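You operate a simulated robot arm through the tools that you are given. There is no shell and no other tool.

You run a simulated robot arm. Do the job below in one go: nothing can be reset, and whatever is moved stays where it is left.

Task
Strain gritty oil into the round green pot.
Fine: set the round teal strainer in its mouth, pour from the round blue jug down to its lower line, rinse the strainer in the grey trough, put the round green lid on. Jug and strainer back, no grit in the pot. Set down upright: round blue jug. What is to be rubbed or washed off counts as gone when no trace of it is left.

It is judged by the outcome, as a careful person would: the job done as asked, and still so three seconds after it is handed in. It fails if anything else is knocked over, pushed out of place, dropped, spilled or broken. A push-on lid holds only when it is set on centred and level and pressed home; a screw cap is set on level and turned clockwise until tight.

Robot
A 7-joint arm with a two-finger parallel gripper, fixed in place. Base frame: the origin is on the floor under the middle of its stand, x ahead of it, y to its left, z up. Lengths are in mm, angles in rad, forces in N, time in s.
It reaches about 1479 mm from its shoulder. Its first joint turns from -2.897 to 2.897 rad. Payload 4.4 kg.
Tool frame: the origin (TCP) lies between the finger pads and is the grasp point; the fingertips stand 23 mm ahead of it; z points along the fingers, y is the line along which they close. The gripper opens to 94 mm. The fingers are 38 mm wide and 10 mm thick; the gripper's body (54 by 96 mm) begins 39 mm behind the TCP.
Orientation is that of the tool frame in the base frame, as a unit quaternion [w, x, y, z]. With the fingers straight down and closing along the base's y, the tool's x points along the base's -x, its y along +y and its z along -z.

Tools
- The arm moves only by the tool drive_tool. Its argument "moves" is one flat list of numbers, 7 for each row, row after row: the gripper command, from -1 (shut) to 1 (fully open), values between in proportion, then the shift along the tool's x, y, z in mm, then the turn, a rotation vector about the tool's x, y, z in rad. In form: [hand, tx, ty, tz, wx, wy, wz, hand, tx, ty, tz, wx, wy, wz, ...]. A call has 1 to 20 rows; each row is the pose to reach, as a shift and turn from the pose commanded when the call began, along the tool's axes at that moment. A row lasts 0.2 s, in which the tool goes at most 50 mm and 0.15 rad; a call with a longer step from one row to the next is refused whole, and so is a gripper value outside its range. Where a pose cannot be reached the arm comes as near as it can. A force on the tool above 90 N (or 10 N above the force at the start of the call, whichever is more), or a blocked arm, ends the call early, and 0.2 s more pass. The fingers move at their own pace (about 72 mm/s each) and stop on an object; they squeeze with about 23 N. The grip force told is the motor's: it shows also when the fingers shut on nothing. Time passes only in rows, and 0.2 s behind the last, so rows that repeat a pose let the fingers close. It gives the time, the measured TCP pose, the force on the tool (base axes), the opening and the grip force at its end, in the units of the frame above (readings bear some noise), with the torque about the TCP (base axes, N m) and any sound that the robot's microphone picked up.
- Cameras (640 x 400 px; columns grow to the right, rows downward): "scene" is fixed at [400.4, 500.4, 1485.9]; the picture's right is [-0.79, -0.61, 0.00], its down [0.15, -0.20, -0.97] and it looks along [0.59, -0.77, 0.25] (base axes); focal length 214 px, centre (320, 200). "wrist" rides on the gripper at [86, 16, -74] in the tool frame; the picture's right is [-0.18, 0.98, 0.00], its down [-0.58, -0.11, -0.81] and it looks along [-0.79, -0.15, 0.59] (tool axes); focal length 243 px, centre (320, 200). There is no depth. A picture from a camera that has moved, and an enlarged one, comes with that camera's place and axes in the base frame and with its lens.
- snapshot(camera): a new picture of that camera. No time passes.
- enlarge(camera, box): a new picture of the part [left, top, right, bottom] of that camera's present view, enlarged. No time passes.
- sign_off(): hands the job in; it is judged then, once.

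Places have to be worked out from the pictures, the camera data and where the tool is seen. Open the gripper and draw the arm clear of the work before you hand the job in, unless the task says otherwise.

The tools are called after "Request:" by a JSON object that holds its "fn" and its "kwargs". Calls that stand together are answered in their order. drive_tool: Moves the arm, as the interface text tells. Its arguments: {"type":"object","properties":{"moves":{"type":"array","items":{"type":"number"}}},"required":["moves"]} The other tools are called the same way: snapshot (camera) takes a picture; enlarge (camera, box) takes an enlarged picture of a part of a camera's view; sign_off () hands the job in.

At the start:

```text
time_s: 0.0
tcp_pos: [792.7, 239.9, 1306.3]
ee_rot: [0.0, 0.0, 1.0, 0.001]
contact_force: [-1.0, 0.1, 0.2]
moment: [0.0, 0.0, 0.0]
grip_width: 93.8
gripper_force: 0.1
```

scene: 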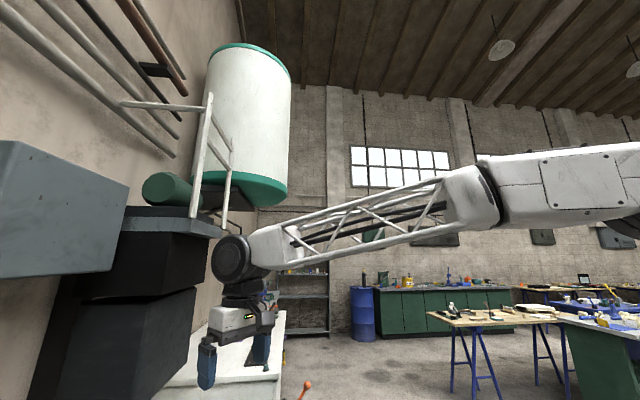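
wrist: 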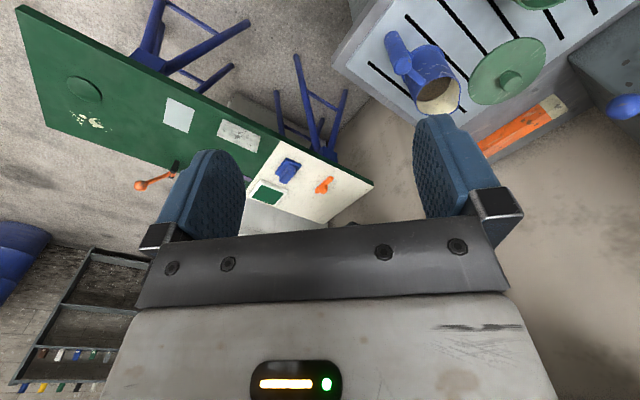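

The first pictures show the bench (blue jug, green disc, strainer parts) at the upper right of the wrist view. I start with closer views before moving anything.

Request:
{"fn": "snapshot", "kwargs": {"camera": "wrist"}}

Request:
{"fn": "enlarge", "kwargs": {"camera": "wrist", "box": [320, 0, 640, 200]}}

Request:
{"fn": "enlarge", "kwargs": {"camera": "scene", "box": [120, 240, 376, 400]}}

```text
taken
camera wrist: at [706.5, 256.4, 1379.9], right [0.18, 0.98, 0.0], down [0.58, -0.11, 0.81], along [0.79, -0.15, -0.59], focal length 243 px, centre (320, 200)
```

wrist: 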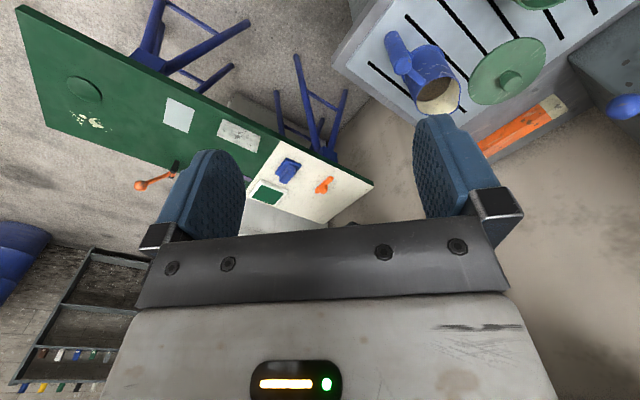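

```text
2.00 times, centred on (480, 100) of wrist
camera zoom: at [706.5, 256.4, 1379.9], right [0.18, 0.98, 0.0], down [0.58, -0.11, 0.81], along [0.79, -0.15, -0.59], focal length 485 px, centre (0, 400)
```

zoom: 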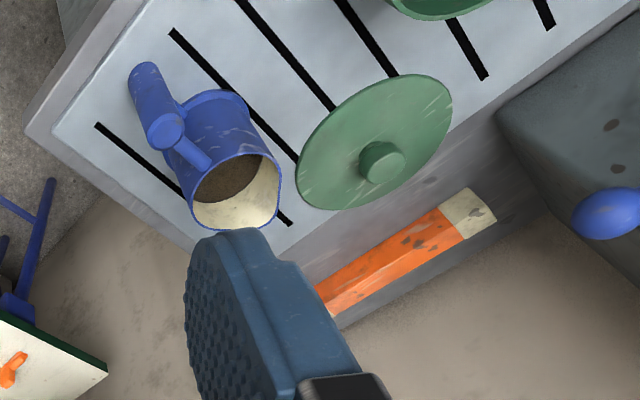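

```text
2.50 times, centred on (248, 320) of scene
camera zoom: at [400.4, 500.4, 1485.9], right [-0.79, -0.61, 0.0], down [0.15, -0.2, -0.97], along [0.59, -0.77, 0.25], focal length 536 px, centre (500, -100)
```

zoom: 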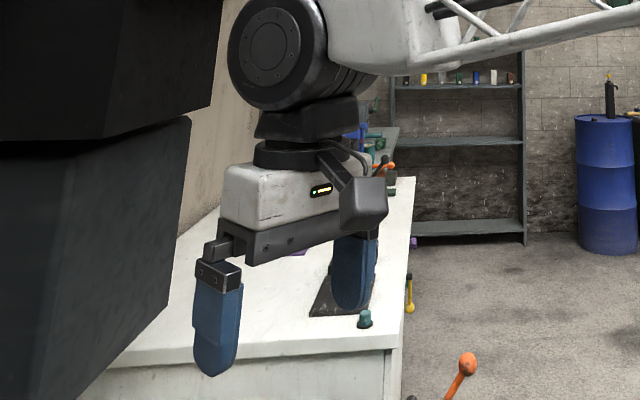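

The wrist view is upside down, with the work table toward +x/+y. I turn the tool about the vertical to bring the table to the middle of the view, staying in free air.

Request:
{"fn": "drive_tool", "kwargs": {"moves": [0, 0, 0, -20, 0, 0, -0.14, 0, 0, 0, -40, 0, 0, -0.28, 0, 0, 0, -60, 0, 0, -0.42, 0, 0, 0, -80, 0, 0, -0.56, 0, 0, 0, -80, 0, 0, -0.56]}}

Request:
{"fn": "snapshot", "kwargs": {"camera": "wrist"}}

Request:
{"fn": "snapshot", "kwargs": {"camera": "scene"}}

```text
time_s: 1.2
tcp_pos: [793.6, 238.3, 1385.7]
ee_rot: [0.0, -0.277, 0.961, 0.0]
contact_force: [-0.3, 0.8, 1.2]
moment: [-0.04, -0.02, -0.01]
grip_width: 46.9
gripper_force: 0.0
```

```text
taken
camera wrist: at [710.5, 206.3, 1459.8], right [-0.37, 0.93, 0.0], down [0.55, 0.22, 0.81], along [0.75, 0.3, -0.59], focal length 243 px, centre (320, 200)
```

wrist: 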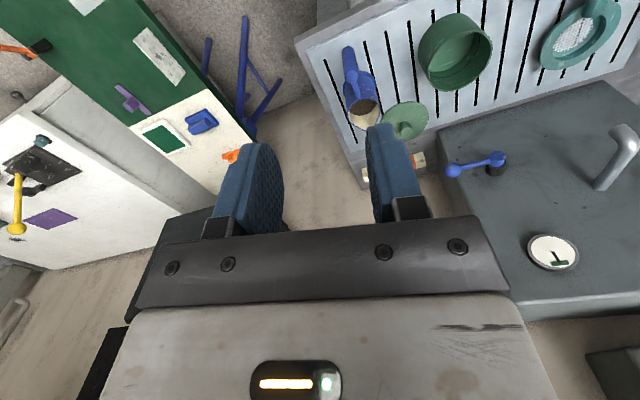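

```text
taken
```

scene: 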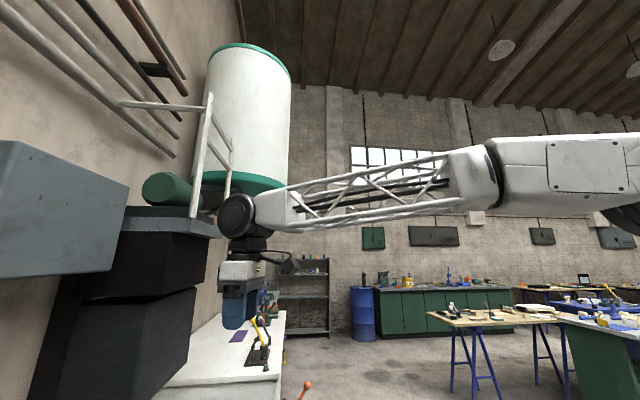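

The slatted table holds the blue jug, green lid, green pot and teal strainer; a machine sits behind it. I keep turning left to find the trough and the table's extent.

Request:
{"fn": "drive_tool", "kwargs": {"moves": [0, 0, 0, 0, 0, 0, -0.14, 0, 0, 0, 0, 0, 0, -0.28, 0, 0, 0, 0, 0, 0, -0.42, 0, 0, 0, 0, 0, 0, -0.56, 0, 0, 0, 0, 0, 0, -0.7, 0, 0, 0, 0, 0, 0, -0.7]}}

Request:
{"fn": "snapshot", "kwargs": {"camera": "wrist"}}

```text
time_s: 2.6
tcp_pos: [794.3, 238.6, 1387.6]
ee_rot: [0.0, -0.589, 0.808, 0.0]
contact_force: [-0.3, -0.5, 0.5]
moment: [-0.03, 0.04, -0.01]
grip_width: 46.9
gripper_force: 0.1
```

```text
taken
camera wrist: at [750.8, 162.5, 1460.4], right [-0.88, 0.47, 0.0], down [0.28, 0.52, 0.81], along [0.38, 0.71, -0.59], focal length 243 px, centre (320, 200)
```

wrist: 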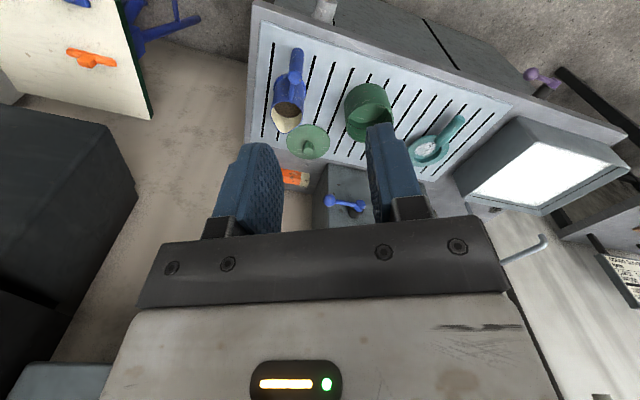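

The grey trough appears to be right of the strainer on the same table. I enlarge these regions to measure.

Request:
{"fn": "enlarge", "kwargs": {"camera": "wrist", "box": [240, 0, 480, 150]}}

Request:
{"fn": "enlarge", "kwargs": {"camera": "wrist", "box": [400, 80, 640, 230]}}

```text
2.67 times, centred on (360, 75) of wrist
camera zoom: at [750.8, 162.5, 1460.4], right [-0.88, 0.47, 0.0], down [0.28, 0.52, 0.81], along [0.38, 0.71, -0.59], focal length 647 px, centre (213, 533)
```

zoom: 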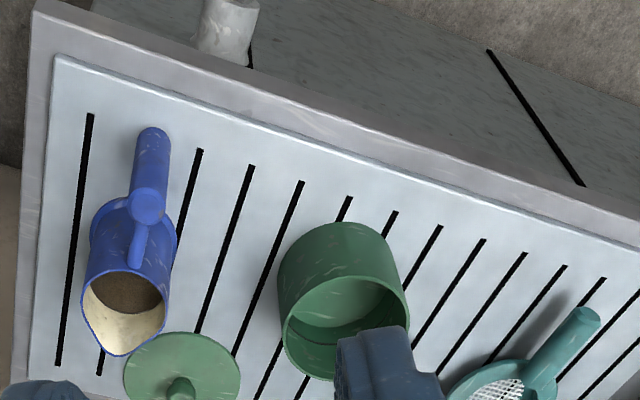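

```text
2.67 times, centred on (520, 155) of wrist
camera zoom: at [750.8, 162.5, 1460.4], right [-0.88, 0.47, 0.0], down [0.28, 0.52, 0.81], along [0.38, 0.71, -0.59], focal length 647 px, centre (-213, 320)
```

zoom: 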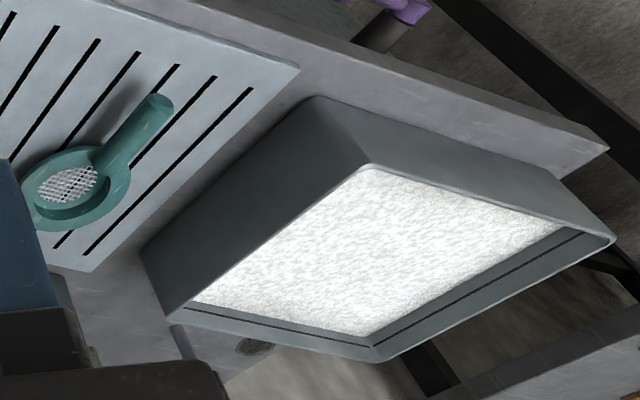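

I estimate table tops near z≈890–900, pot near (815,535), jug (960,405), strainer (700,765), trough (425,940). I draw back and up so the camera can see the whole table, then will tilt it down.

Request:
{"fn": "drive_tool", "kwargs": {"moves": [0, 0, 40, -8, 0, 0, 0.05, 0, 0, 80, -16, 0, 0, 0.1, 0, 0, 120, -24, 0, 0, 0.15, 0, -1, 160, -32, 0, 0, 0.2, 0, -2, 200, -40, 0, 0, 0.25, 0, -3, 240, -45, 0, 0, 0.3, 0, -4, 289, -50, 0, 0, 0.35, 0, -4, 289, -50, 0, 0, 0.35]}}

Request:
{"fn": "drive_tool", "kwargs": {"moves": [0, 0, 0, 0, 0, 0.13, 0, 0, 0, 0, 0, 0, 0.26, 0, 0, 0, 0, 0, 0, 0.4, 0, 0, 0, 0, 0, 0, 0.5, 0, 0, 0, 0, 0, 0, 0.5, 0]}}

Request:
{"fn": "snapshot", "kwargs": {"camera": "wrist"}}

```text
time_s: 4.4
tcp_pos: [518.0, 332.9, 1437.0]
ee_rot: [-0.001, -0.439, 0.899, 0.0]
contact_force: [-0.2, 0.2, 0.8]
moment: [-0.03, -0.01, -0.04]
grip_width: 47.0
gripper_force: 0.1
```

```text
time_s: 5.6
tcp_pos: [519.7, 331.3, 1435.3]
ee_rot: [-0.224, -0.425, 0.871, -0.108]
contact_force: [0.4, 0.2, 0.6]
moment: [0.01, -0.02, 0.06]
grip_width: 46.7
gripper_force: 0.2
```

```text
taken
camera wrist: at [482.0, 311.1, 1542.4], right [-0.68, 0.73, -0.09], down [0.64, 0.64, 0.43], along [0.37, 0.23, -0.9], focal length 243 px, centre (320, 200)
```

wrist: 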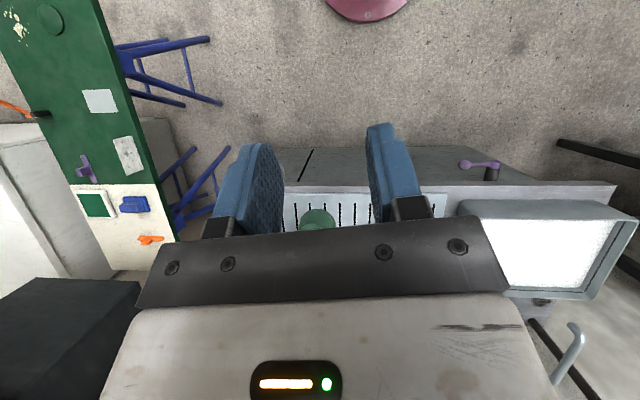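

The tilt hides the table behind the gripper, so I undo it and shift outward so the table falls in the clear upper half of the view.

Request:
{"fn": "drive_tool", "kwargs": {"moves": [0, 0, 0, 0, 0, -0.13, 0, 0, 0, 0, 0, 0, -0.26, 0, 0, 0, 0, 0, 0, -0.4, 0, 0, 0, 0, 0, 0, -0.5, 0, 0, 0, 0, 0, 0, -0.5, 0]}}

Request:
{"fn": "snapshot", "kwargs": {"camera": "wrist"}}

```text
time_s: 6.8
tcp_pos: [520.0, 331.1, 1435.7]
ee_rot: [0.001, -0.44, 0.898, 0.001]
contact_force: [0.7, -0.5, 0.0]
moment: [0.0, 0.02, 0.02]
grip_width: 47.3
gripper_force: 0.1
```

```text
taken
camera wrist: at [452.9, 273.9, 1509.6], right [-0.66, 0.75, 0.0], down [0.44, 0.39, 0.81], along [0.6, 0.54, -0.59], focal length 243 px, centre (320, 200)
```

wrist: 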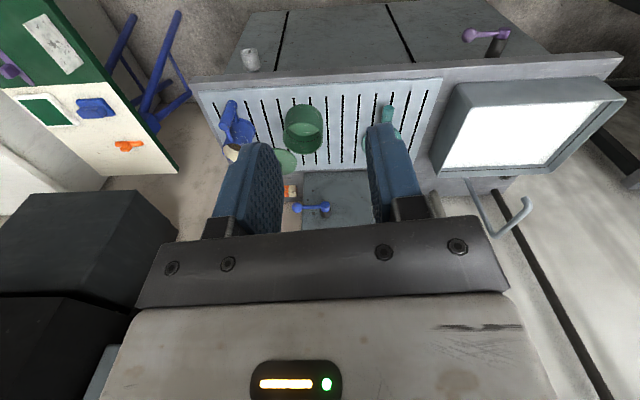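

Good overview now. I enlarge to pinpoint features for triangulation.

Request:
{"fn": "enlarge", "kwargs": {"camera": "wrist", "box": [190, 60, 446, 220]}}

Request:
{"fn": "enlarge", "kwargs": {"camera": "wrist", "box": [384, 40, 640, 200]}}

```text
2.50 times, centred on (318, 140) of wrist
camera zoom: at [452.9, 273.9, 1509.6], right [-0.66, 0.75, 0.0], down [0.44, 0.39, 0.81], along [0.6, 0.54, -0.59], focal length 606 px, centre (325, 350)
```

zoom: 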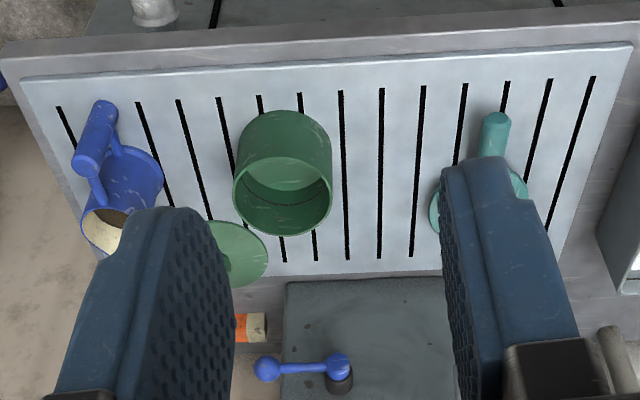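

```text
2.50 times, centred on (512, 120) of wrist
camera zoom: at [452.9, 273.9, 1509.6], right [-0.66, 0.75, 0.0], down [0.44, 0.39, 0.81], along [0.6, 0.54, -0.59], focal length 606 px, centre (-160, 400)
```

zoom: 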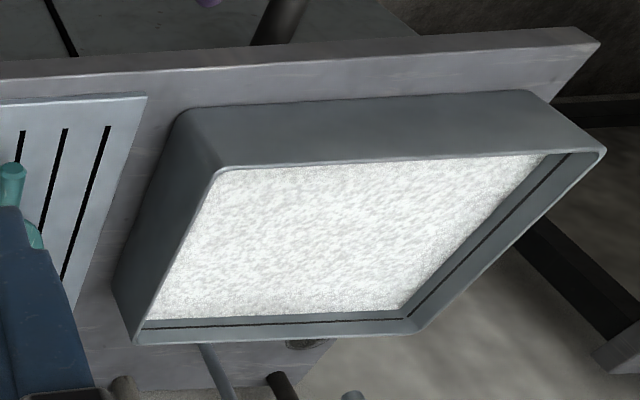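

From two views I get: pot rim centre ≈(817,534,968), ~112 mm wide; table slats ≈898; jug mouth ≈(963,406,1005); trough rim ≈995 centred near (434,976). I move above the jug for a close look at its handle and lines.

Request:
{"fn": "drive_tool", "kwargs": {"moves": [0, -23, -32.5, 17, 0, 0, 0, 0, -46, -65, 34, 0, 0, 0, 0, -69, -97.5, 51, 0, 0, 0, 0, -92, -130, 68, 0, 0, 0, 0, -115, -162.5, 85, 0, 0, 0, 0, -138, -195, 102, 0, 0, 0, 0, -161, -227.5, 119, 0, 0, 0, 0, -184, -260, 136, 0, 0, 0, 0, -207, -292.5, 155, 0, 0, 0, 0, -207, -292.5, 155, 0, 0, 0]}}

Request:
{"fn": "snapshot", "kwargs": {"camera": "wrist"}}

Request:
{"fn": "enlarge", "kwargs": {"camera": "wrist", "box": [220, 0, 476, 160]}}

```text
time_s: 9.0
tcp_pos: [877.9, 314.5, 1281.1]
ee_rot: [0.0, -0.44, 0.898, 0.0]
contact_force: [0.5, 0.1, -0.3]
moment: [-0.07, -0.02, -0.02]
grip_width: 47.2
gripper_force: 0.1
```

```text
taken
camera wrist: at [810.4, 256.7, 1354.8], right [-0.66, 0.75, 0.0], down [0.44, 0.39, 0.81], along [0.6, 0.53, -0.59], focal length 243 px, centre (320, 200)
```

wrist: 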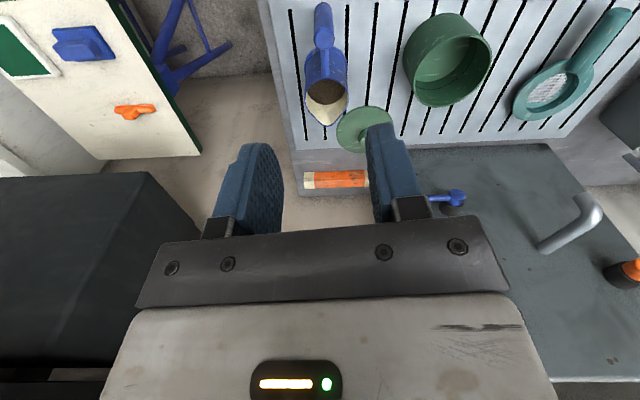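

```text
2.50 times, centred on (348, 80) of wrist
camera zoom: at [810.4, 256.7, 1354.8], right [-0.66, 0.75, 0.0], down [0.44, 0.39, 0.81], along [0.6, 0.53, -0.59], focal length 606 px, centre (250, 500)
```

zoom: 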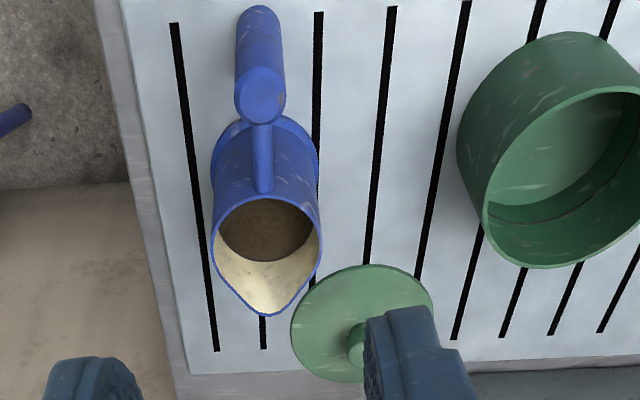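

The jug's handle is a vertical ~28 mm bar at about (911,354), standing 899–986, with the spout directed outward at 45°. Next an enlarged look at the strainer and pot from here.

Request:
{"fn": "enlarge", "kwargs": {"camera": "wrist", "box": [384, 0, 640, 160]}}

Request:
{"fn": "enlarge", "kwargs": {"camera": "wrist", "box": [280, 0, 408, 80]}}

```text
2.50 times, centred on (512, 80) of wrist
camera zoom: at [810.4, 256.7, 1354.8], right [-0.66, 0.75, 0.0], down [0.44, 0.39, 0.81], along [0.6, 0.53, -0.59], focal length 606 px, centre (-160, 500)
```

zoom: 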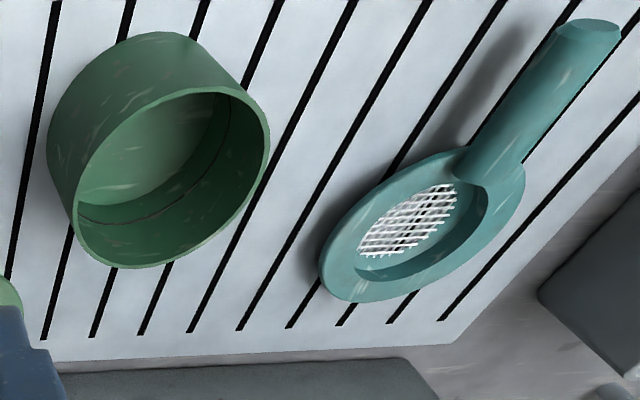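

```text
5.00 times, centred on (344, 40) of wrist
camera zoom: at [810.4, 256.7, 1354.8], right [-0.66, 0.75, 0.0], down [0.44, 0.39, 0.81], along [0.6, 0.53, -0.59], focal length 1213 px, centre (200, 1000)
```

zoom: 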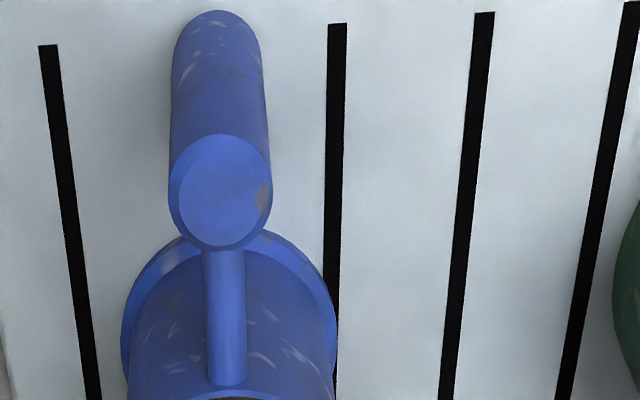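

Strainer: flange centre ≈(706,748) with top ≈923, straight handle pointing toward the robot with its end ≈(616,664), ~29 mm thick. I move above the handle, aligned with it, to check the line-up.

Request:
{"fn": "drive_tool", "kwargs": {"moves": [0.3, -13, 38, 10, 0, 0, 0, 0.3, -26, 76, 25, 0, 0, 0.02, 0.3, -39, 114, 45, 0, 0, 0.04, 0.3, -52, 152, 65, 0, 0, 0.06, 0.3, -65, 190, 85, 0, 0, 0.08, 0.3, -78, 228, 105, 0, 0, 0.1, 0.3, -91, 266, 125, 0, 0, 0.1246, 0.3, -104, 304, 145, 0, 0, 0.1246, 0.3, -117, 342, 165, 0, 0, 0.1246, 0.3, -130, 380, 185, 0, 0, 0.1246, 0.3, -142.3, 413.3, 201, 0, 0, 0.1246, 0.3, -142.3, 413.3, 201, 0, 0, 0.1246]}}

Request:
{"fn": "snapshot", "kwargs": {"camera": "wrist"}}

Request:
{"fn": "enlarge", "kwargs": {"camera": "wrist", "box": [192, 0, 448, 160]}}

```text
time_s: 11.6
tcp_pos: [638.3, 684.7, 1081.5]
ee_rot: [0.001, -0.382, 0.924, 0.0]
contact_force: [0.1, -0.4, -0.4]
moment: [-0.02, -0.06, 0.0]
grip_width: 61.1
gripper_force: 0.1
```

```text
taken
camera wrist: at [565.5, 636.1, 1156.3], right [-0.57, 0.82, 0.0], down [0.49, 0.33, 0.81], along [0.67, 0.46, -0.59], focal length 243 px, centre (320, 200)
```

wrist: 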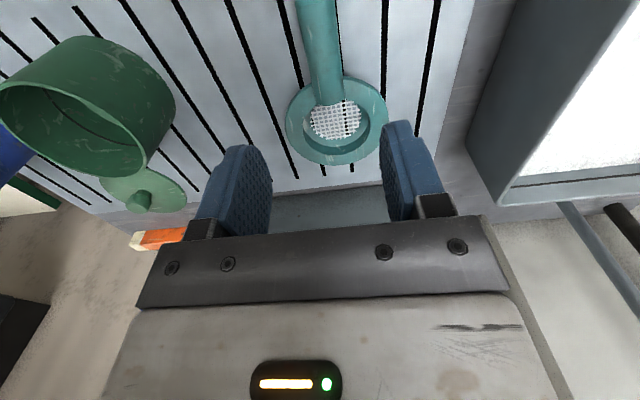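

```text
2.50 times, centred on (320, 80) of wrist
camera zoom: at [565.5, 636.1, 1156.3], right [-0.57, 0.82, 0.0], down [0.49, 0.33, 0.81], along [0.67, 0.46, -0.59], focal length 606 px, centre (320, 500)
```

zoom: 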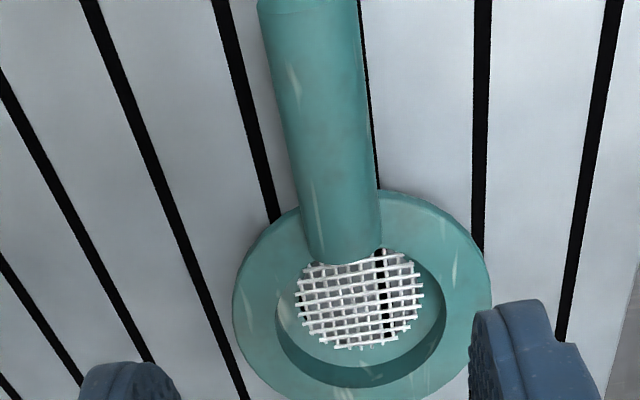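

The handle line passes right under the tool (within ~1–2 mm, 45° azimuth), axis height ≈925, and the flange centre lies about 92 mm outward of my grasp point. I descend with open fingers to z≈930.

Request:
{"fn": "drive_tool", "kwargs": {"moves": [0.3, 0, 0, 40, 0, 0, 0, 0.3, 0, 0, 80, 0, 0, 0, 0.3, 0, 0, 115, 0, 0, 0, 0.3, 0, 0, 135, 0, 0, 0, 0.3, 0, 0, 150, 0, 0, 0, 0.3, 0, 0, 150, 0, 0, 0]}}

Request:
{"fn": "snapshot", "kwargs": {"camera": "wrist"}}

```text
time_s: 13.0
tcp_pos: [640.5, 681.6, 929.7]
ee_rot: [0.0, -0.383, 0.924, 0.0]
contact_force: [0.9, 0.0, -0.3]
moment: [-0.02, -0.04, 0.02]
grip_width: 61.0
gripper_force: 0.1
```

```text
taken
camera wrist: at [567.7, 633.9, 1004.1], right [-0.56, 0.83, 0.0], down [0.49, 0.33, 0.81], along [0.67, 0.46, -0.59], focal length 243 px, centre (320, 200)
```

wrist: 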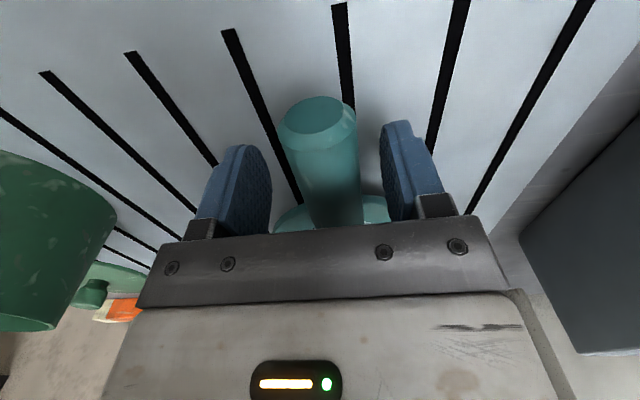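

The handle sits between the pads with its end about 33 mm behind the TCP. I close the fingers on it.

Request:
{"fn": "drive_tool", "kwargs": {"moves": [-1, 0, 0, 0, 0, 0, 0, -1, 0, 0, 0, 0, 0, 0, -1, 0, 0, 0, 0, 0, 0, -1, 0, 0, 0, 0, 0, 0]}}

Request:
{"fn": "snapshot", "kwargs": {"camera": "wrist"}}

```text
time_s: 14.0
tcp_pos: [640.6, 682.7, 929.8]
ee_rot: [0.0, -0.382, 0.924, 0.0]
contact_force: [1.5, -1.4, 0.8]
moment: [-0.11, -0.07, -0.19]
grip_width: 26.8
gripper_force: 22.8
```

```text
taken
camera wrist: at [567.6, 633.9, 1004.1], right [-0.56, 0.83, 0.0], down [0.49, 0.33, 0.81], along [0.67, 0.46, -0.59], focal length 243 px, centre (320, 200)
```

wrist: 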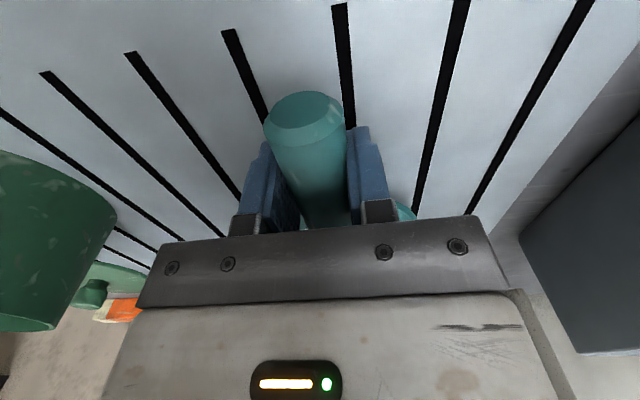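

Gripped (26.8 mm, 22.8 N). I lift straight up and check that the strainer stays level.

Request:
{"fn": "drive_tool", "kwargs": {"moves": [-1, 0, 0, -15, 0, 0, 0, -1, 0, 0, -40, 0, 0, 0, -1, 0, 0, -70, 0, 0, 0, -1, 0, 0, -100, 0, 0, 0, -1, 0, 0, -130, 0, 0, 0, -1, 0, 0, -130, 0, 0, 0]}}

Request:
{"fn": "snapshot", "kwargs": {"camera": "wrist"}}

```text
time_s: 15.4
tcp_pos: [639.3, 681.3, 1060.1]
ee_rot: [0.0, -0.382, 0.924, 0.0]
contact_force: [-1.0, -0.5, 0.3]
moment: [-0.06, 0.05, -0.02]
grip_width: 26.1
gripper_force: 21.7
```

```text
taken
camera wrist: at [566.5, 632.8, 1134.3], right [-0.56, 0.83, 0.0], down [0.49, 0.33, 0.81], along [0.67, 0.46, -0.59], focal length 243 px, centre (320, 200)
```

wrist: 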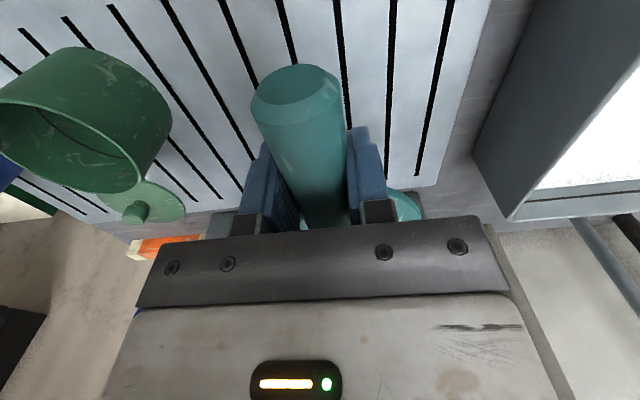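

The handle end seems to have shifted a little in view; I enlarge to judge whether the strainer has sagged or slid.

Request:
{"fn": "enlarge", "kwargs": {"camera": "wrist", "box": [220, 50, 460, 200]}}

Request:
{"fn": "snapshot", "kwargs": {"camera": "scene"}}

```text
2.67 times, centred on (340, 125) of wrist
camera zoom: at [566.5, 632.8, 1134.3], right [-0.56, 0.83, 0.0], down [0.49, 0.33, 0.81], along [0.67, 0.46, -0.59], focal length 647 px, centre (267, 400)
```

zoom: 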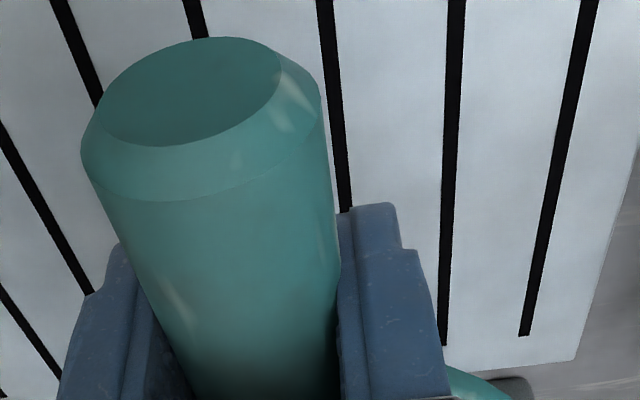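

```text
taken
```

scene: 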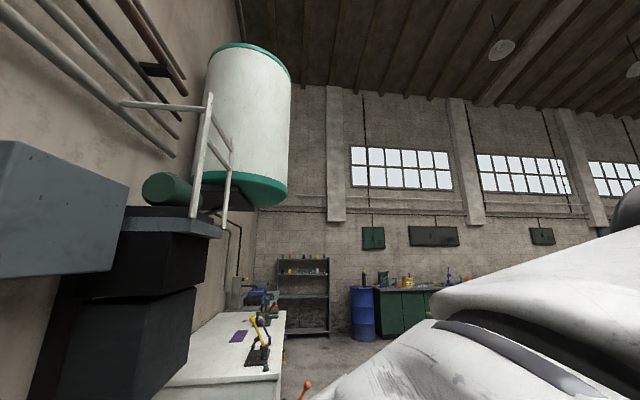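

Edge lines suggest the handle is still level, but I want certainty before using it over the pot, so I carry it up into the scene camera's view to see it from the side.

Request:
{"fn": "drive_tool", "kwargs": {"moves": [-1, 5, -17, -30, 0, 0, 0, -1, 15, -50, -60, 0, 0, 0, -1, 26, -87, -90, 0, 0, 0, -1, 37, -124, -115, 0, 0, 0, -1, 48, -161, -140, 0, 0, 0, -1, 59, -198, -165, 0, 0, 0, -1, 70, -235, -190, 0, 0, 0, -1, 81, -272, -213, 0, 0, 0, -1, 92, -309, -235, 0, 0, 0, -1, 103, -346, -255, 0, 0, 0, -1, 114.6, -383, -270, 0, 0, 0, -1, 114.6, -383, -270, 0, 0, 0]}}

Request:
{"fn": "snapshot", "kwargs": {"camera": "scene"}}

Request:
{"fn": "enlarge", "kwargs": {"camera": "scene", "box": [40, 260, 264, 400]}}

Request:
{"fn": "snapshot", "kwargs": {"camera": "wrist"}}

```text
time_s: 18.0
tcp_pos: [827.5, 332.0, 1330.6]
ee_rot: [0.0, -0.382, 0.924, 0.0]
contact_force: [0.2, -0.3, -1.5]
moment: [-0.08, 0.05, -0.03]
grip_width: 25.9
gripper_force: 23.0
```

```text
taken
```

scene: 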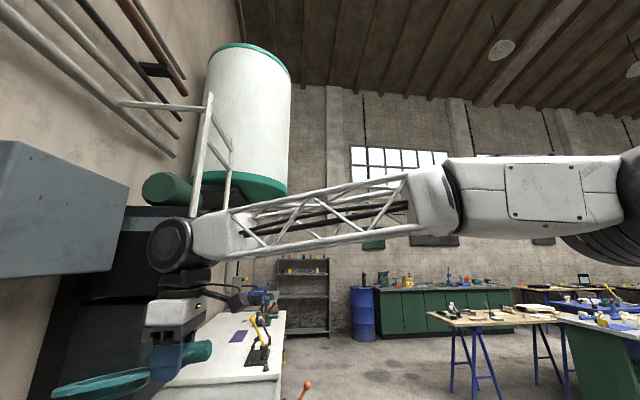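

```text
2.86 times, centred on (152, 330) of scene
camera zoom: at [400.4, 500.4, 1485.9], right [-0.79, -0.61, 0.0], down [0.15, -0.2, -0.97], along [0.59, -0.77, 0.25], focal length 613 px, centre (800, -171)
```

zoom: 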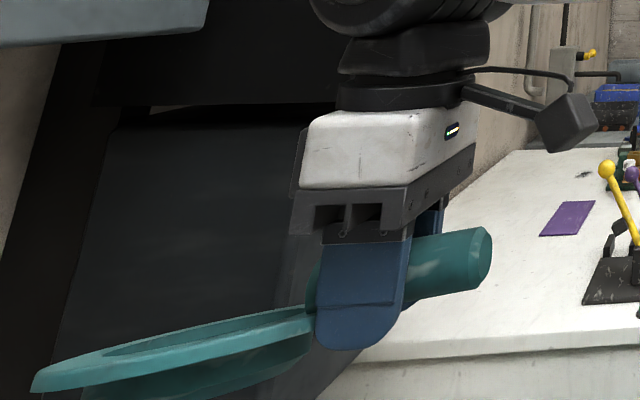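

```text
taken
camera wrist: at [753.5, 283.2, 1403.8], right [-0.56, 0.83, 0.0], down [0.49, 0.33, 0.81], along [0.67, 0.46, -0.59], focal length 243 px, centre (320, 200)
```

wrist: 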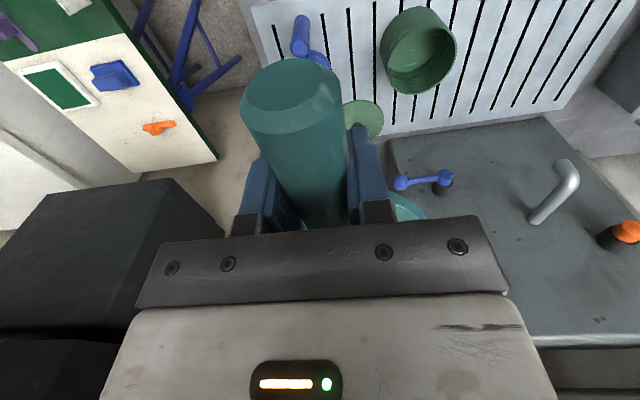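

The side view is very helpful: the strainer has pivoted in the pads with its flange drooping by very roughly 7–11°. I take a sharper enlargement to measure the droop precisely.

Request:
{"fn": "enlarge", "kwargs": {"camera": "scene", "box": [40, 320, 168, 400]}}

Request:
{"fn": "enlarge", "kwargs": {"camera": "scene", "box": [120, 300, 248, 380]}}

```text
5.00 times, centred on (104, 360) of scene
camera zoom: at [400.4, 500.4, 1485.9], right [-0.79, -0.61, 0.0], down [0.15, -0.2, -0.97], along [0.59, -0.77, 0.25], focal length 1072 px, centre (1400, -600)
```

zoom: 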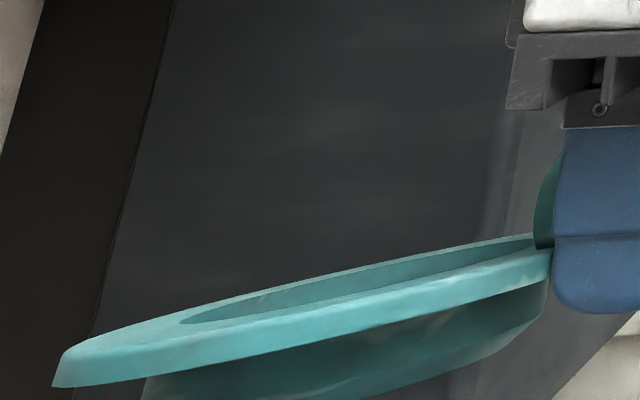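

```text
5.00 times, centred on (184, 340) of scene
camera zoom: at [400.4, 500.4, 1485.9], right [-0.79, -0.61, 0.0], down [0.15, -0.2, -0.97], along [0.59, -0.77, 0.25], focal length 1072 px, centre (1000, -500)
```

zoom: 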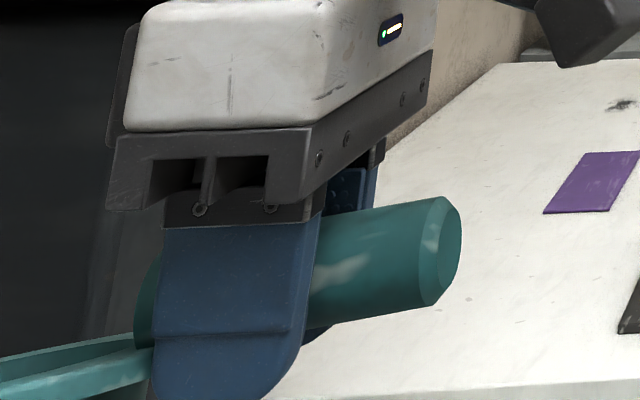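

Fitting the flange outline: it droops ~10° outward and ~13° toward −u, and the handle has slid ~15 mm so the flange centre is now ~80 mm outward of the TCP. I counter-rotate the tool to level the strainer and check again.

Request:
{"fn": "drive_tool", "kwargs": {"moves": [-1, 0, 0, 0, 0.08, -0.06, 0, -1, 0, 0, 0, 0.16, -0.12, 0, -1, 0, 0, 0, 0.23, -0.185, 0, -1, 0, 0, 0, 0.23, -0.185, 0]}}

Request:
{"fn": "enlarge", "kwargs": {"camera": "scene", "box": [40, 320, 168, 400]}}

Request:
{"fn": "enlarge", "kwargs": {"camera": "scene", "box": [120, 300, 248, 380]}}

Request:
{"fn": "snapshot", "kwargs": {"camera": "wrist"}}

```text
time_s: 19.0
tcp_pos: [828.2, 329.9, 1329.7]
ee_rot: [0.129, -0.379, 0.914, -0.071]
contact_force: [-1.7, 2.5, -1.9]
moment: [-0.01, 0.18, 0.33]
grip_width: 25.9
gripper_force: 23.0
```

```text
5.00 times, centred on (104, 360) of scene
camera zoom: at [400.4, 500.4, 1485.9], right [-0.79, -0.61, 0.0], down [0.15, -0.2, -0.97], along [0.59, -0.77, 0.25], focal length 1072 px, centre (1400, -600)
```

zoom: 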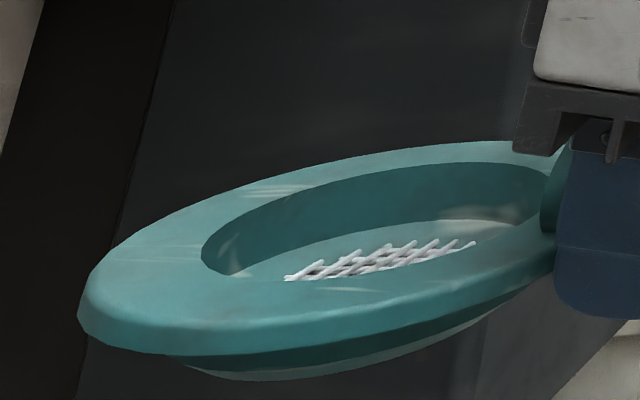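

```text
5.00 times, centred on (184, 340) of scene
camera zoom: at [400.4, 500.4, 1485.9], right [-0.79, -0.61, 0.0], down [0.15, -0.2, -0.97], along [0.59, -0.77, 0.25], focal length 1072 px, centre (1000, -500)
```

zoom: 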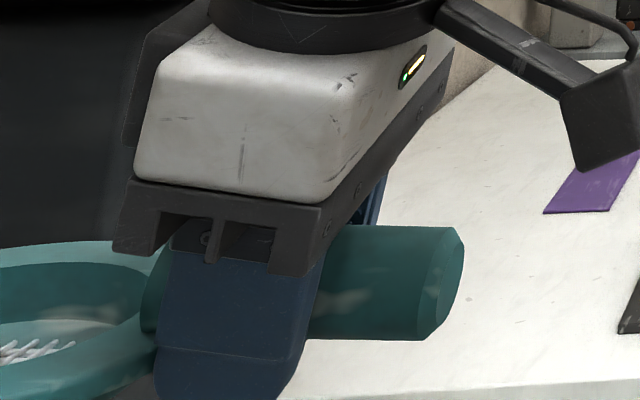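

```text
taken
camera wrist: at [735.7, 283.6, 1381.0], right [-0.54, 0.82, -0.19], down [0.23, 0.36, 0.9], along [0.81, 0.44, -0.39], focal length 243 px, centre (320, 200)
```

wrist: 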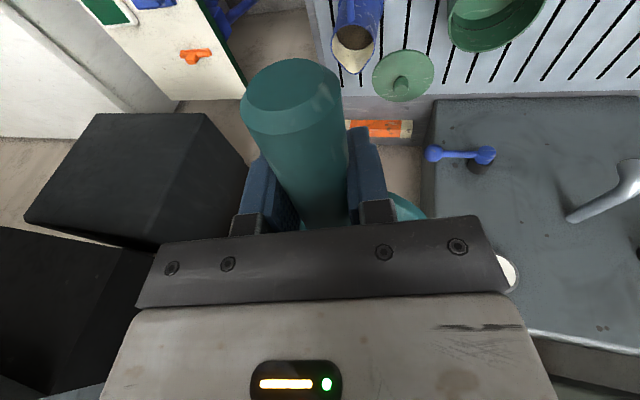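

The strainer is now level within about 2–3° with its flange top ≈10 mm below the TCP and centre ≈80 mm ahead. Before placing it I want a more precise pot centre, so I back off to bring the pot into clear view beside the handle.

Request:
{"fn": "drive_tool", "kwargs": {"moves": [-1, 37.5, -7.4, -5.4, 0, 0, 0, -1, 75, -14.8, -10.7, 0, 0, 0, -1, 112.4, -22.2, -16.1, 0, 0, 0, -1, 112.4, -22.2, -16.1, 0, 0, 0]}}

Request:
{"fn": "snapshot", "kwargs": {"camera": "wrist"}}

Request:
{"fn": "enlarge", "kwargs": {"camera": "wrist", "box": [400, 20, 560, 120]}}

```text
time_s: 20.0
tcp_pos: [761.9, 234.5, 1329.7]
ee_rot: [0.129, -0.379, 0.914, -0.07]
contact_force: [-0.1, -0.4, -1.0]
moment: [-0.05, -0.02, -0.08]
grip_width: 25.9
gripper_force: 23.1
```

```text
taken
camera wrist: at [669.6, 188.4, 1381.6], right [-0.54, 0.82, -0.19], down [0.24, 0.36, 0.9], along [0.81, 0.44, -0.39], focal length 243 px, centre (320, 200)
```

wrist: 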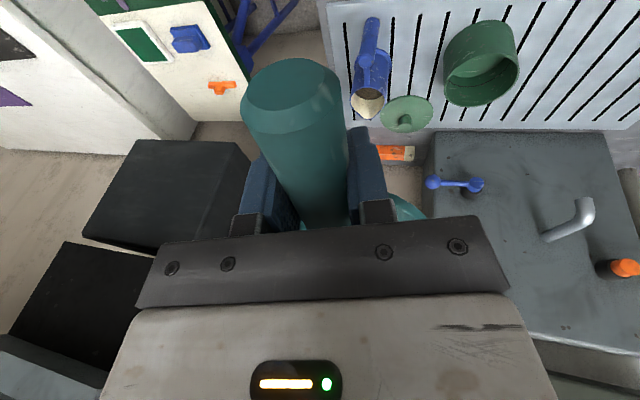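

```text
4.00 times, centred on (480, 70) of wrist
camera zoom: at [669.6, 188.4, 1381.6], right [-0.54, 0.82, -0.19], down [0.24, 0.36, 0.9], along [0.81, 0.44, -0.39], focal length 970 px, centre (-320, 720)
```

zoom: 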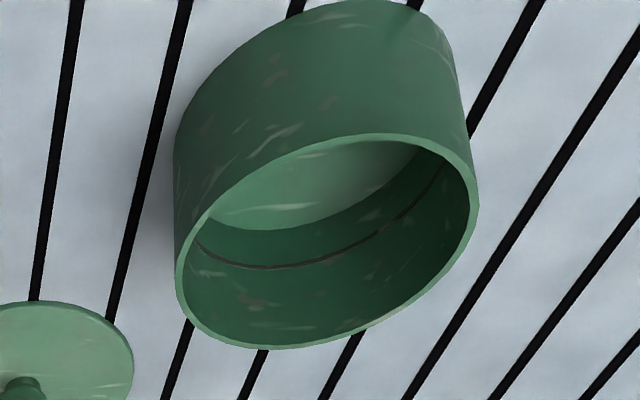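

The pot rim fits a circle of R≈57 at ≈(819.5,538,972). I'll place the strainer with its handle turned to azimuth ~164° so the jug can pour unobstructed; first the yaw of −60° about the vertical, in place.

Request:
{"fn": "drive_tool", "kwargs": {"moves": [-1, 0, 0, 0, 0.0238, 0.0298, 0.1254, -1, 0, 0, 0, 0.0477, 0.0596, 0.2508, -1, 0, 0, 0, 0.0715, 0.0894, 0.3761, -1, 0, 0, 0, 0.0953, 0.1192, 0.5015, -1, 0, 0, 0, 0.1191, 0.1489, 0.6269, -1, 0, 0, 0, 0.143, 0.1787, 0.7523, -1, 0, 0, 0, 0.1668, 0.2085, 0.8776, -1, 0, 0, 0, 0.1906, 0.2383, 1.003, -1, 0, 0, 0, 0.1906, 0.2383, 1.003]}}

Request:
{"fn": "enlarge", "kwargs": {"camera": "scene", "box": [80, 280, 272, 400]}}

Request:
{"fn": "snapshot", "kwargs": {"camera": "wrist"}}

```text
time_s: 22.0
tcp_pos: [761.8, 234.3, 1330.6]
ee_rot: [0.076, 0.131, 0.981, -0.126]
contact_force: [-0.2, -0.4, -1.4]
moment: [-0.02, 0.06, -0.03]
grip_width: 27.2
gripper_force: 23.0
```

```text
3.33 times, centred on (176, 340) of scene
camera zoom: at [400.4, 500.4, 1485.9], right [-0.79, -0.61, 0.0], down [0.15, -0.2, -0.97], along [0.59, -0.77, 0.25], focal length 715 px, centre (800, -267)
```

zoom: 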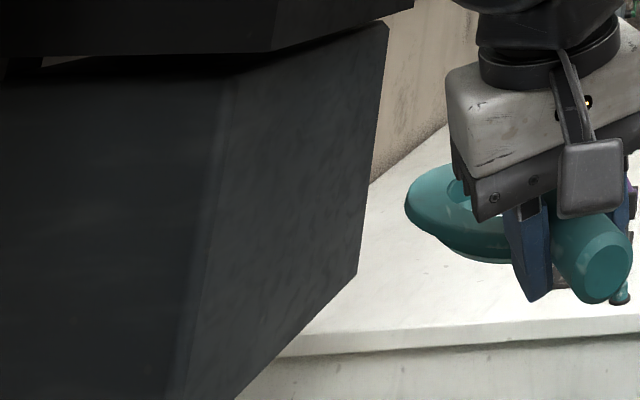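

```text
taken
camera wrist: at [674.7, 290.8, 1381.3], right [0.45, 0.88, -0.19], down [0.43, -0.02, 0.9], along [0.78, -0.48, -0.39], focal length 243 px, centre (320, 200)
```

wrist: 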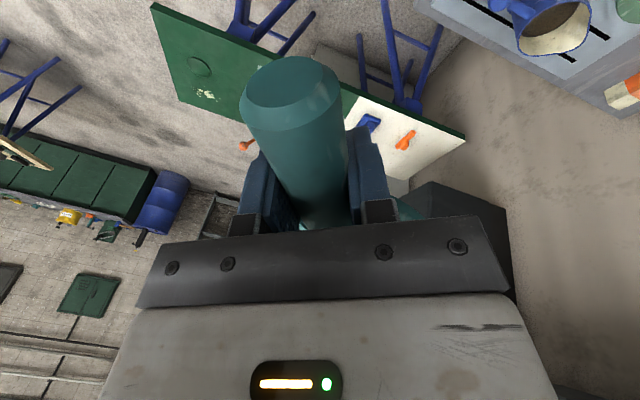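

The strainer stays fixed in the grip. I move over the pot at height, then come down to z≈1060.

Request:
{"fn": "drive_tool", "kwargs": {"moves": [-1, 12, 37.4, -11.2, 0, 0, 0, -1, 24.1, 74.8, -22.4, 0, 0, 0, -1, 36.2, 112.2, -33.5, 0, 0, 0, -1, 48.2, 149.7, -44.7, 0, 0, 0, -1, 60.3, 187.1, -55.9, 0, 0, 0, -1, 72.3, 224.5, -67.1, 0, 0, 0, -1, 84.4, 261.9, -78.2, 0, 0, 0, -1, 96.4, 299.3, -89.4, 0, 0, 0, -1, 104.6, 309.6, -46.3, 0, 0, 0, -1, 112.8, 319.8, -3.2, 0, 0, 0, -1, 121, 330.1, 39.9, 0, 0, 0, -1, 129.1, 340.3, 83, 0, 0, 0, -1, 137.3, 350.5, 126.1, 0, 0, 0, -1, 145.5, 360.8, 169.3, 0, 0, 0, -1, 145.5, 360.8, 169.3, 0, 0, 0]}}

Request:
{"fn": "snapshot", "kwargs": {"camera": "wrist"}}

Request:
{"fn": "enlarge", "kwargs": {"camera": "wrist", "box": [200, 40, 456, 200]}}

```text
time_s: 25.2
tcp_pos: [745.2, 559.3, 1060.6]
ee_rot: [0.076, 0.13, 0.981, -0.126]
contact_force: [-0.2, 0.5, 0.0]
moment: [0.04, 0.02, 0.01]
grip_width: 27.2
gripper_force: 22.8
```

```text
taken
camera wrist: at [657.1, 615.5, 1111.5], right [0.44, 0.88, -0.19], down [0.43, -0.02, 0.9], along [0.78, -0.48, -0.39], focal length 243 px, centre (320, 200)
```

wrist: 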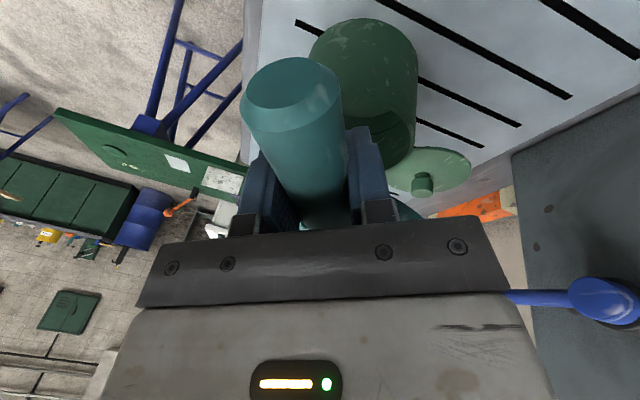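

```text
2.50 times, centred on (328, 120) of wrist
camera zoom: at [657.1, 615.5, 1111.5], right [0.44, 0.88, -0.19], down [0.43, -0.02, 0.9], along [0.78, -0.48, -0.39], focal length 606 px, centre (300, 400)
```

zoom: 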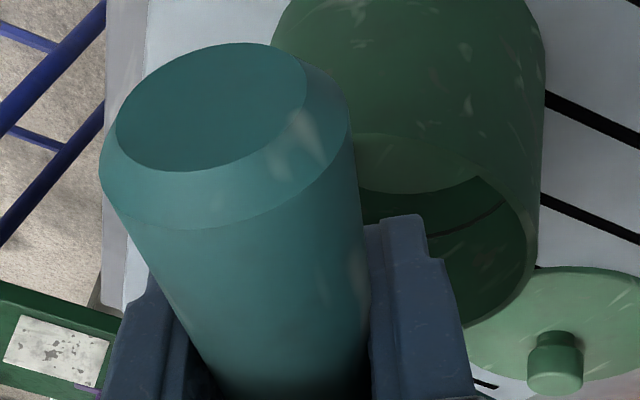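

Pot and tool line up within a few millimetres. I enlarge the small visible part of the flange by the right finger to double-check its position.

Request:
{"fn": "enlarge", "kwargs": {"camera": "wrist", "box": [360, 140, 488, 220]}}

```text
5.00 times, centred on (424, 180) of wrist
camera zoom: at [657.1, 615.5, 1111.5], right [0.44, 0.88, -0.19], down [0.43, -0.02, 0.9], along [0.78, -0.48, -0.39], focal length 1213 px, centre (-200, 300)
```

zoom: 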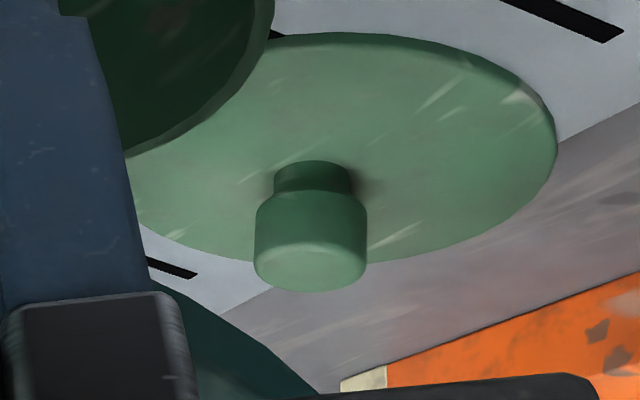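

The flange edge agrees with the model to ~5 mm, within the basket's clearance in the mouth. I lower toward the rim in small steps, watching the force.

Request:
{"fn": "drive_tool", "kwargs": {"moves": [-1, 3.6, 4.6, 19.2, 0, 0, 0, -1, 7.3, 9.1, 38.3, 0, 0, 0, -1, 8.7, 10.9, 46, 0, 0, 0, -1, 9.6, 12, 50.8, 0, 0, 0, -1, 10.4, 13, 54.6, 0, 0, 0, -1, 10.4, 13, 54.6, 0, 0, 0]}}

Request:
{"fn": "snapshot", "kwargs": {"camera": "wrist"}}

```text
time_s: 26.6
tcp_pos: [742.7, 560.8, 1001.4]
ee_rot: [0.076, 0.128, 0.981, -0.124]
contact_force: [-0.8, 0.6, -0.3]
moment: [0.02, 0.04, -0.03]
grip_width: 27.0
gripper_force: 23.1
```

```text
taken
camera wrist: at [655.4, 617.5, 1053.6], right [0.44, 0.88, -0.19], down [0.43, -0.02, 0.9], along [0.79, -0.48, -0.39], focal length 243 px, centre (320, 200)
```

wrist: 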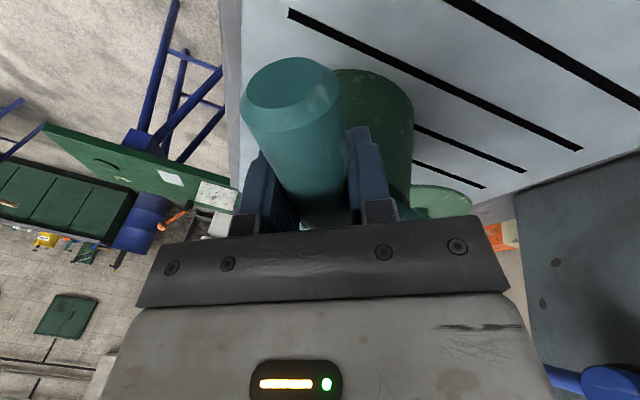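

No contact yet at TCP z≈1002. I zoom in at the flange/rim before the last step.

Request:
{"fn": "enlarge", "kwargs": {"camera": "wrist", "box": [330, 130, 458, 210]}}

```text
5.00 times, centred on (394, 170) of wrist
camera zoom: at [655.4, 617.5, 1053.6], right [0.44, 0.88, -0.19], down [0.43, -0.02, 0.9], along [0.79, -0.48, -0.39], focal length 1213 px, centre (-50, 350)
```

zoom: 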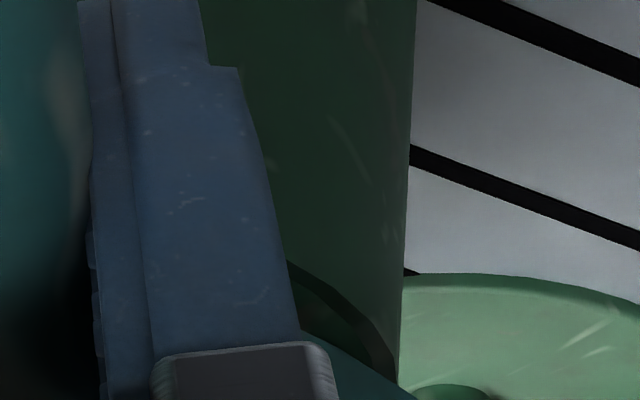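

The flange edge sits over the pot rim. I lower in 3 mm steps until it seats.

Request:
{"fn": "drive_tool", "kwargs": {"moves": [-1, 0.55, 0.7, 2.9, 0, 0, 0, -1, 1.1, 1.4, 5.7, 0, 0, 0, -1, 1.6, 2, 8.6, 0, 0, 0, -1, 2.2, 2.7, 11.5, 0, 0, 0, -1, 2.2, 2.7, 11.5, 0, 0, 0]}}

```text
time_s: 27.8
tcp_pos: [742.7, 561.3, 990.4]
ee_rot: [0.077, 0.13, 0.981, -0.125]
contact_force: [2.1, 4.3, 13.4]
moment: [-0.36, -0.3, 0.15]
grip_width: 27.5
gripper_force: 22.9
```

It touched at TCP z≈990, just the height expected for the flange on the rim. I ease off 1.5 mm and look before releasing.

Request:
{"fn": "drive_tool", "kwargs": {"moves": [-1, -0.3, -0.35, -1.4, 0, 0, 0, -1, -0.3, -0.35, -1.4, 0, 0, 0]}}

Request:
{"fn": "snapshot", "kwargs": {"camera": "wrist"}}

Request:
{"fn": "enlarge", "kwargs": {"camera": "wrist", "box": [330, 130, 458, 210]}}

```text
time_s: 28.4
tcp_pos: [741.9, 561.4, 992.4]
ee_rot: [0.076, 0.129, 0.981, -0.126]
contact_force: [0.7, 0.9, 4.6]
moment: [-0.16, -0.08, 0.02]
grip_width: 27.1
gripper_force: 23.0
```

```text
taken
camera wrist: at [653.8, 616.7, 1043.0], right [0.44, 0.88, -0.19], down [0.43, -0.02, 0.9], along [0.78, -0.48, -0.39], focal length 243 px, centre (320, 200)
```

wrist: 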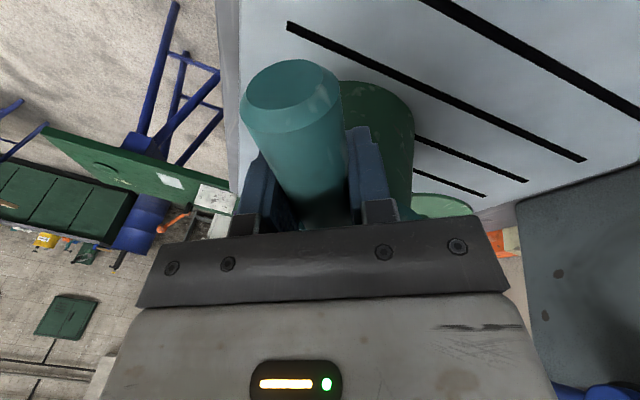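

```text
5.00 times, centred on (394, 170) of wrist
camera zoom: at [653.8, 616.7, 1043.0], right [0.44, 0.88, -0.19], down [0.43, -0.02, 0.9], along [0.78, -0.48, -0.39], focal length 1213 px, centre (-50, 350)
```

zoom: 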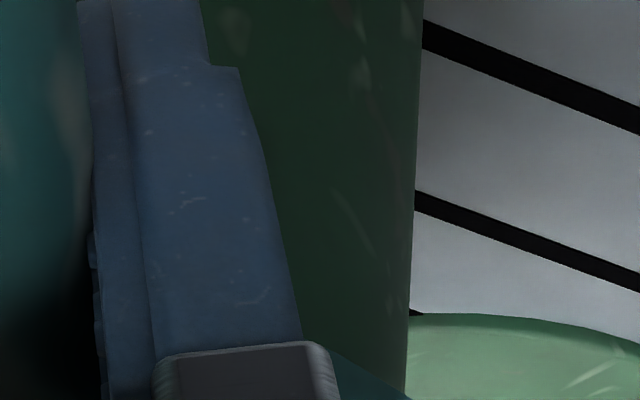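

It rests on the rim. I open the fingers moderately and look.

Request:
{"fn": "drive_tool", "kwargs": {"moves": [-0.2, 0, 0, 0, 0, 0, 0, 0, 0, 0, 0, 0, 0, 0, 0.2, 0, 0, 0, 0, 0, 0, 0.2, 0, 0, 0, 0, 0, 0]}}

Request:
{"fn": "snapshot", "kwargs": {"camera": "wrist"}}

```text
time_s: 29.4
tcp_pos: [741.7, 559.7, 991.7]
ee_rot: [0.077, 0.129, 0.981, -0.125]
contact_force: [-0.1, -0.6, -0.3]
moment: [0.0, -0.02, -0.02]
grip_width: 56.4
gripper_force: 0.0
```

```text
taken
camera wrist: at [653.9, 616.9, 1043.5], right [0.44, 0.88, -0.19], down [0.43, -0.02, 0.9], along [0.79, -0.48, -0.39], focal length 243 px, centre (320, 200)
```

wrist: 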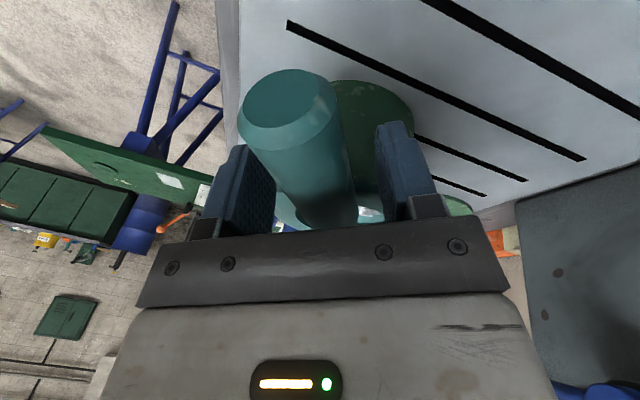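

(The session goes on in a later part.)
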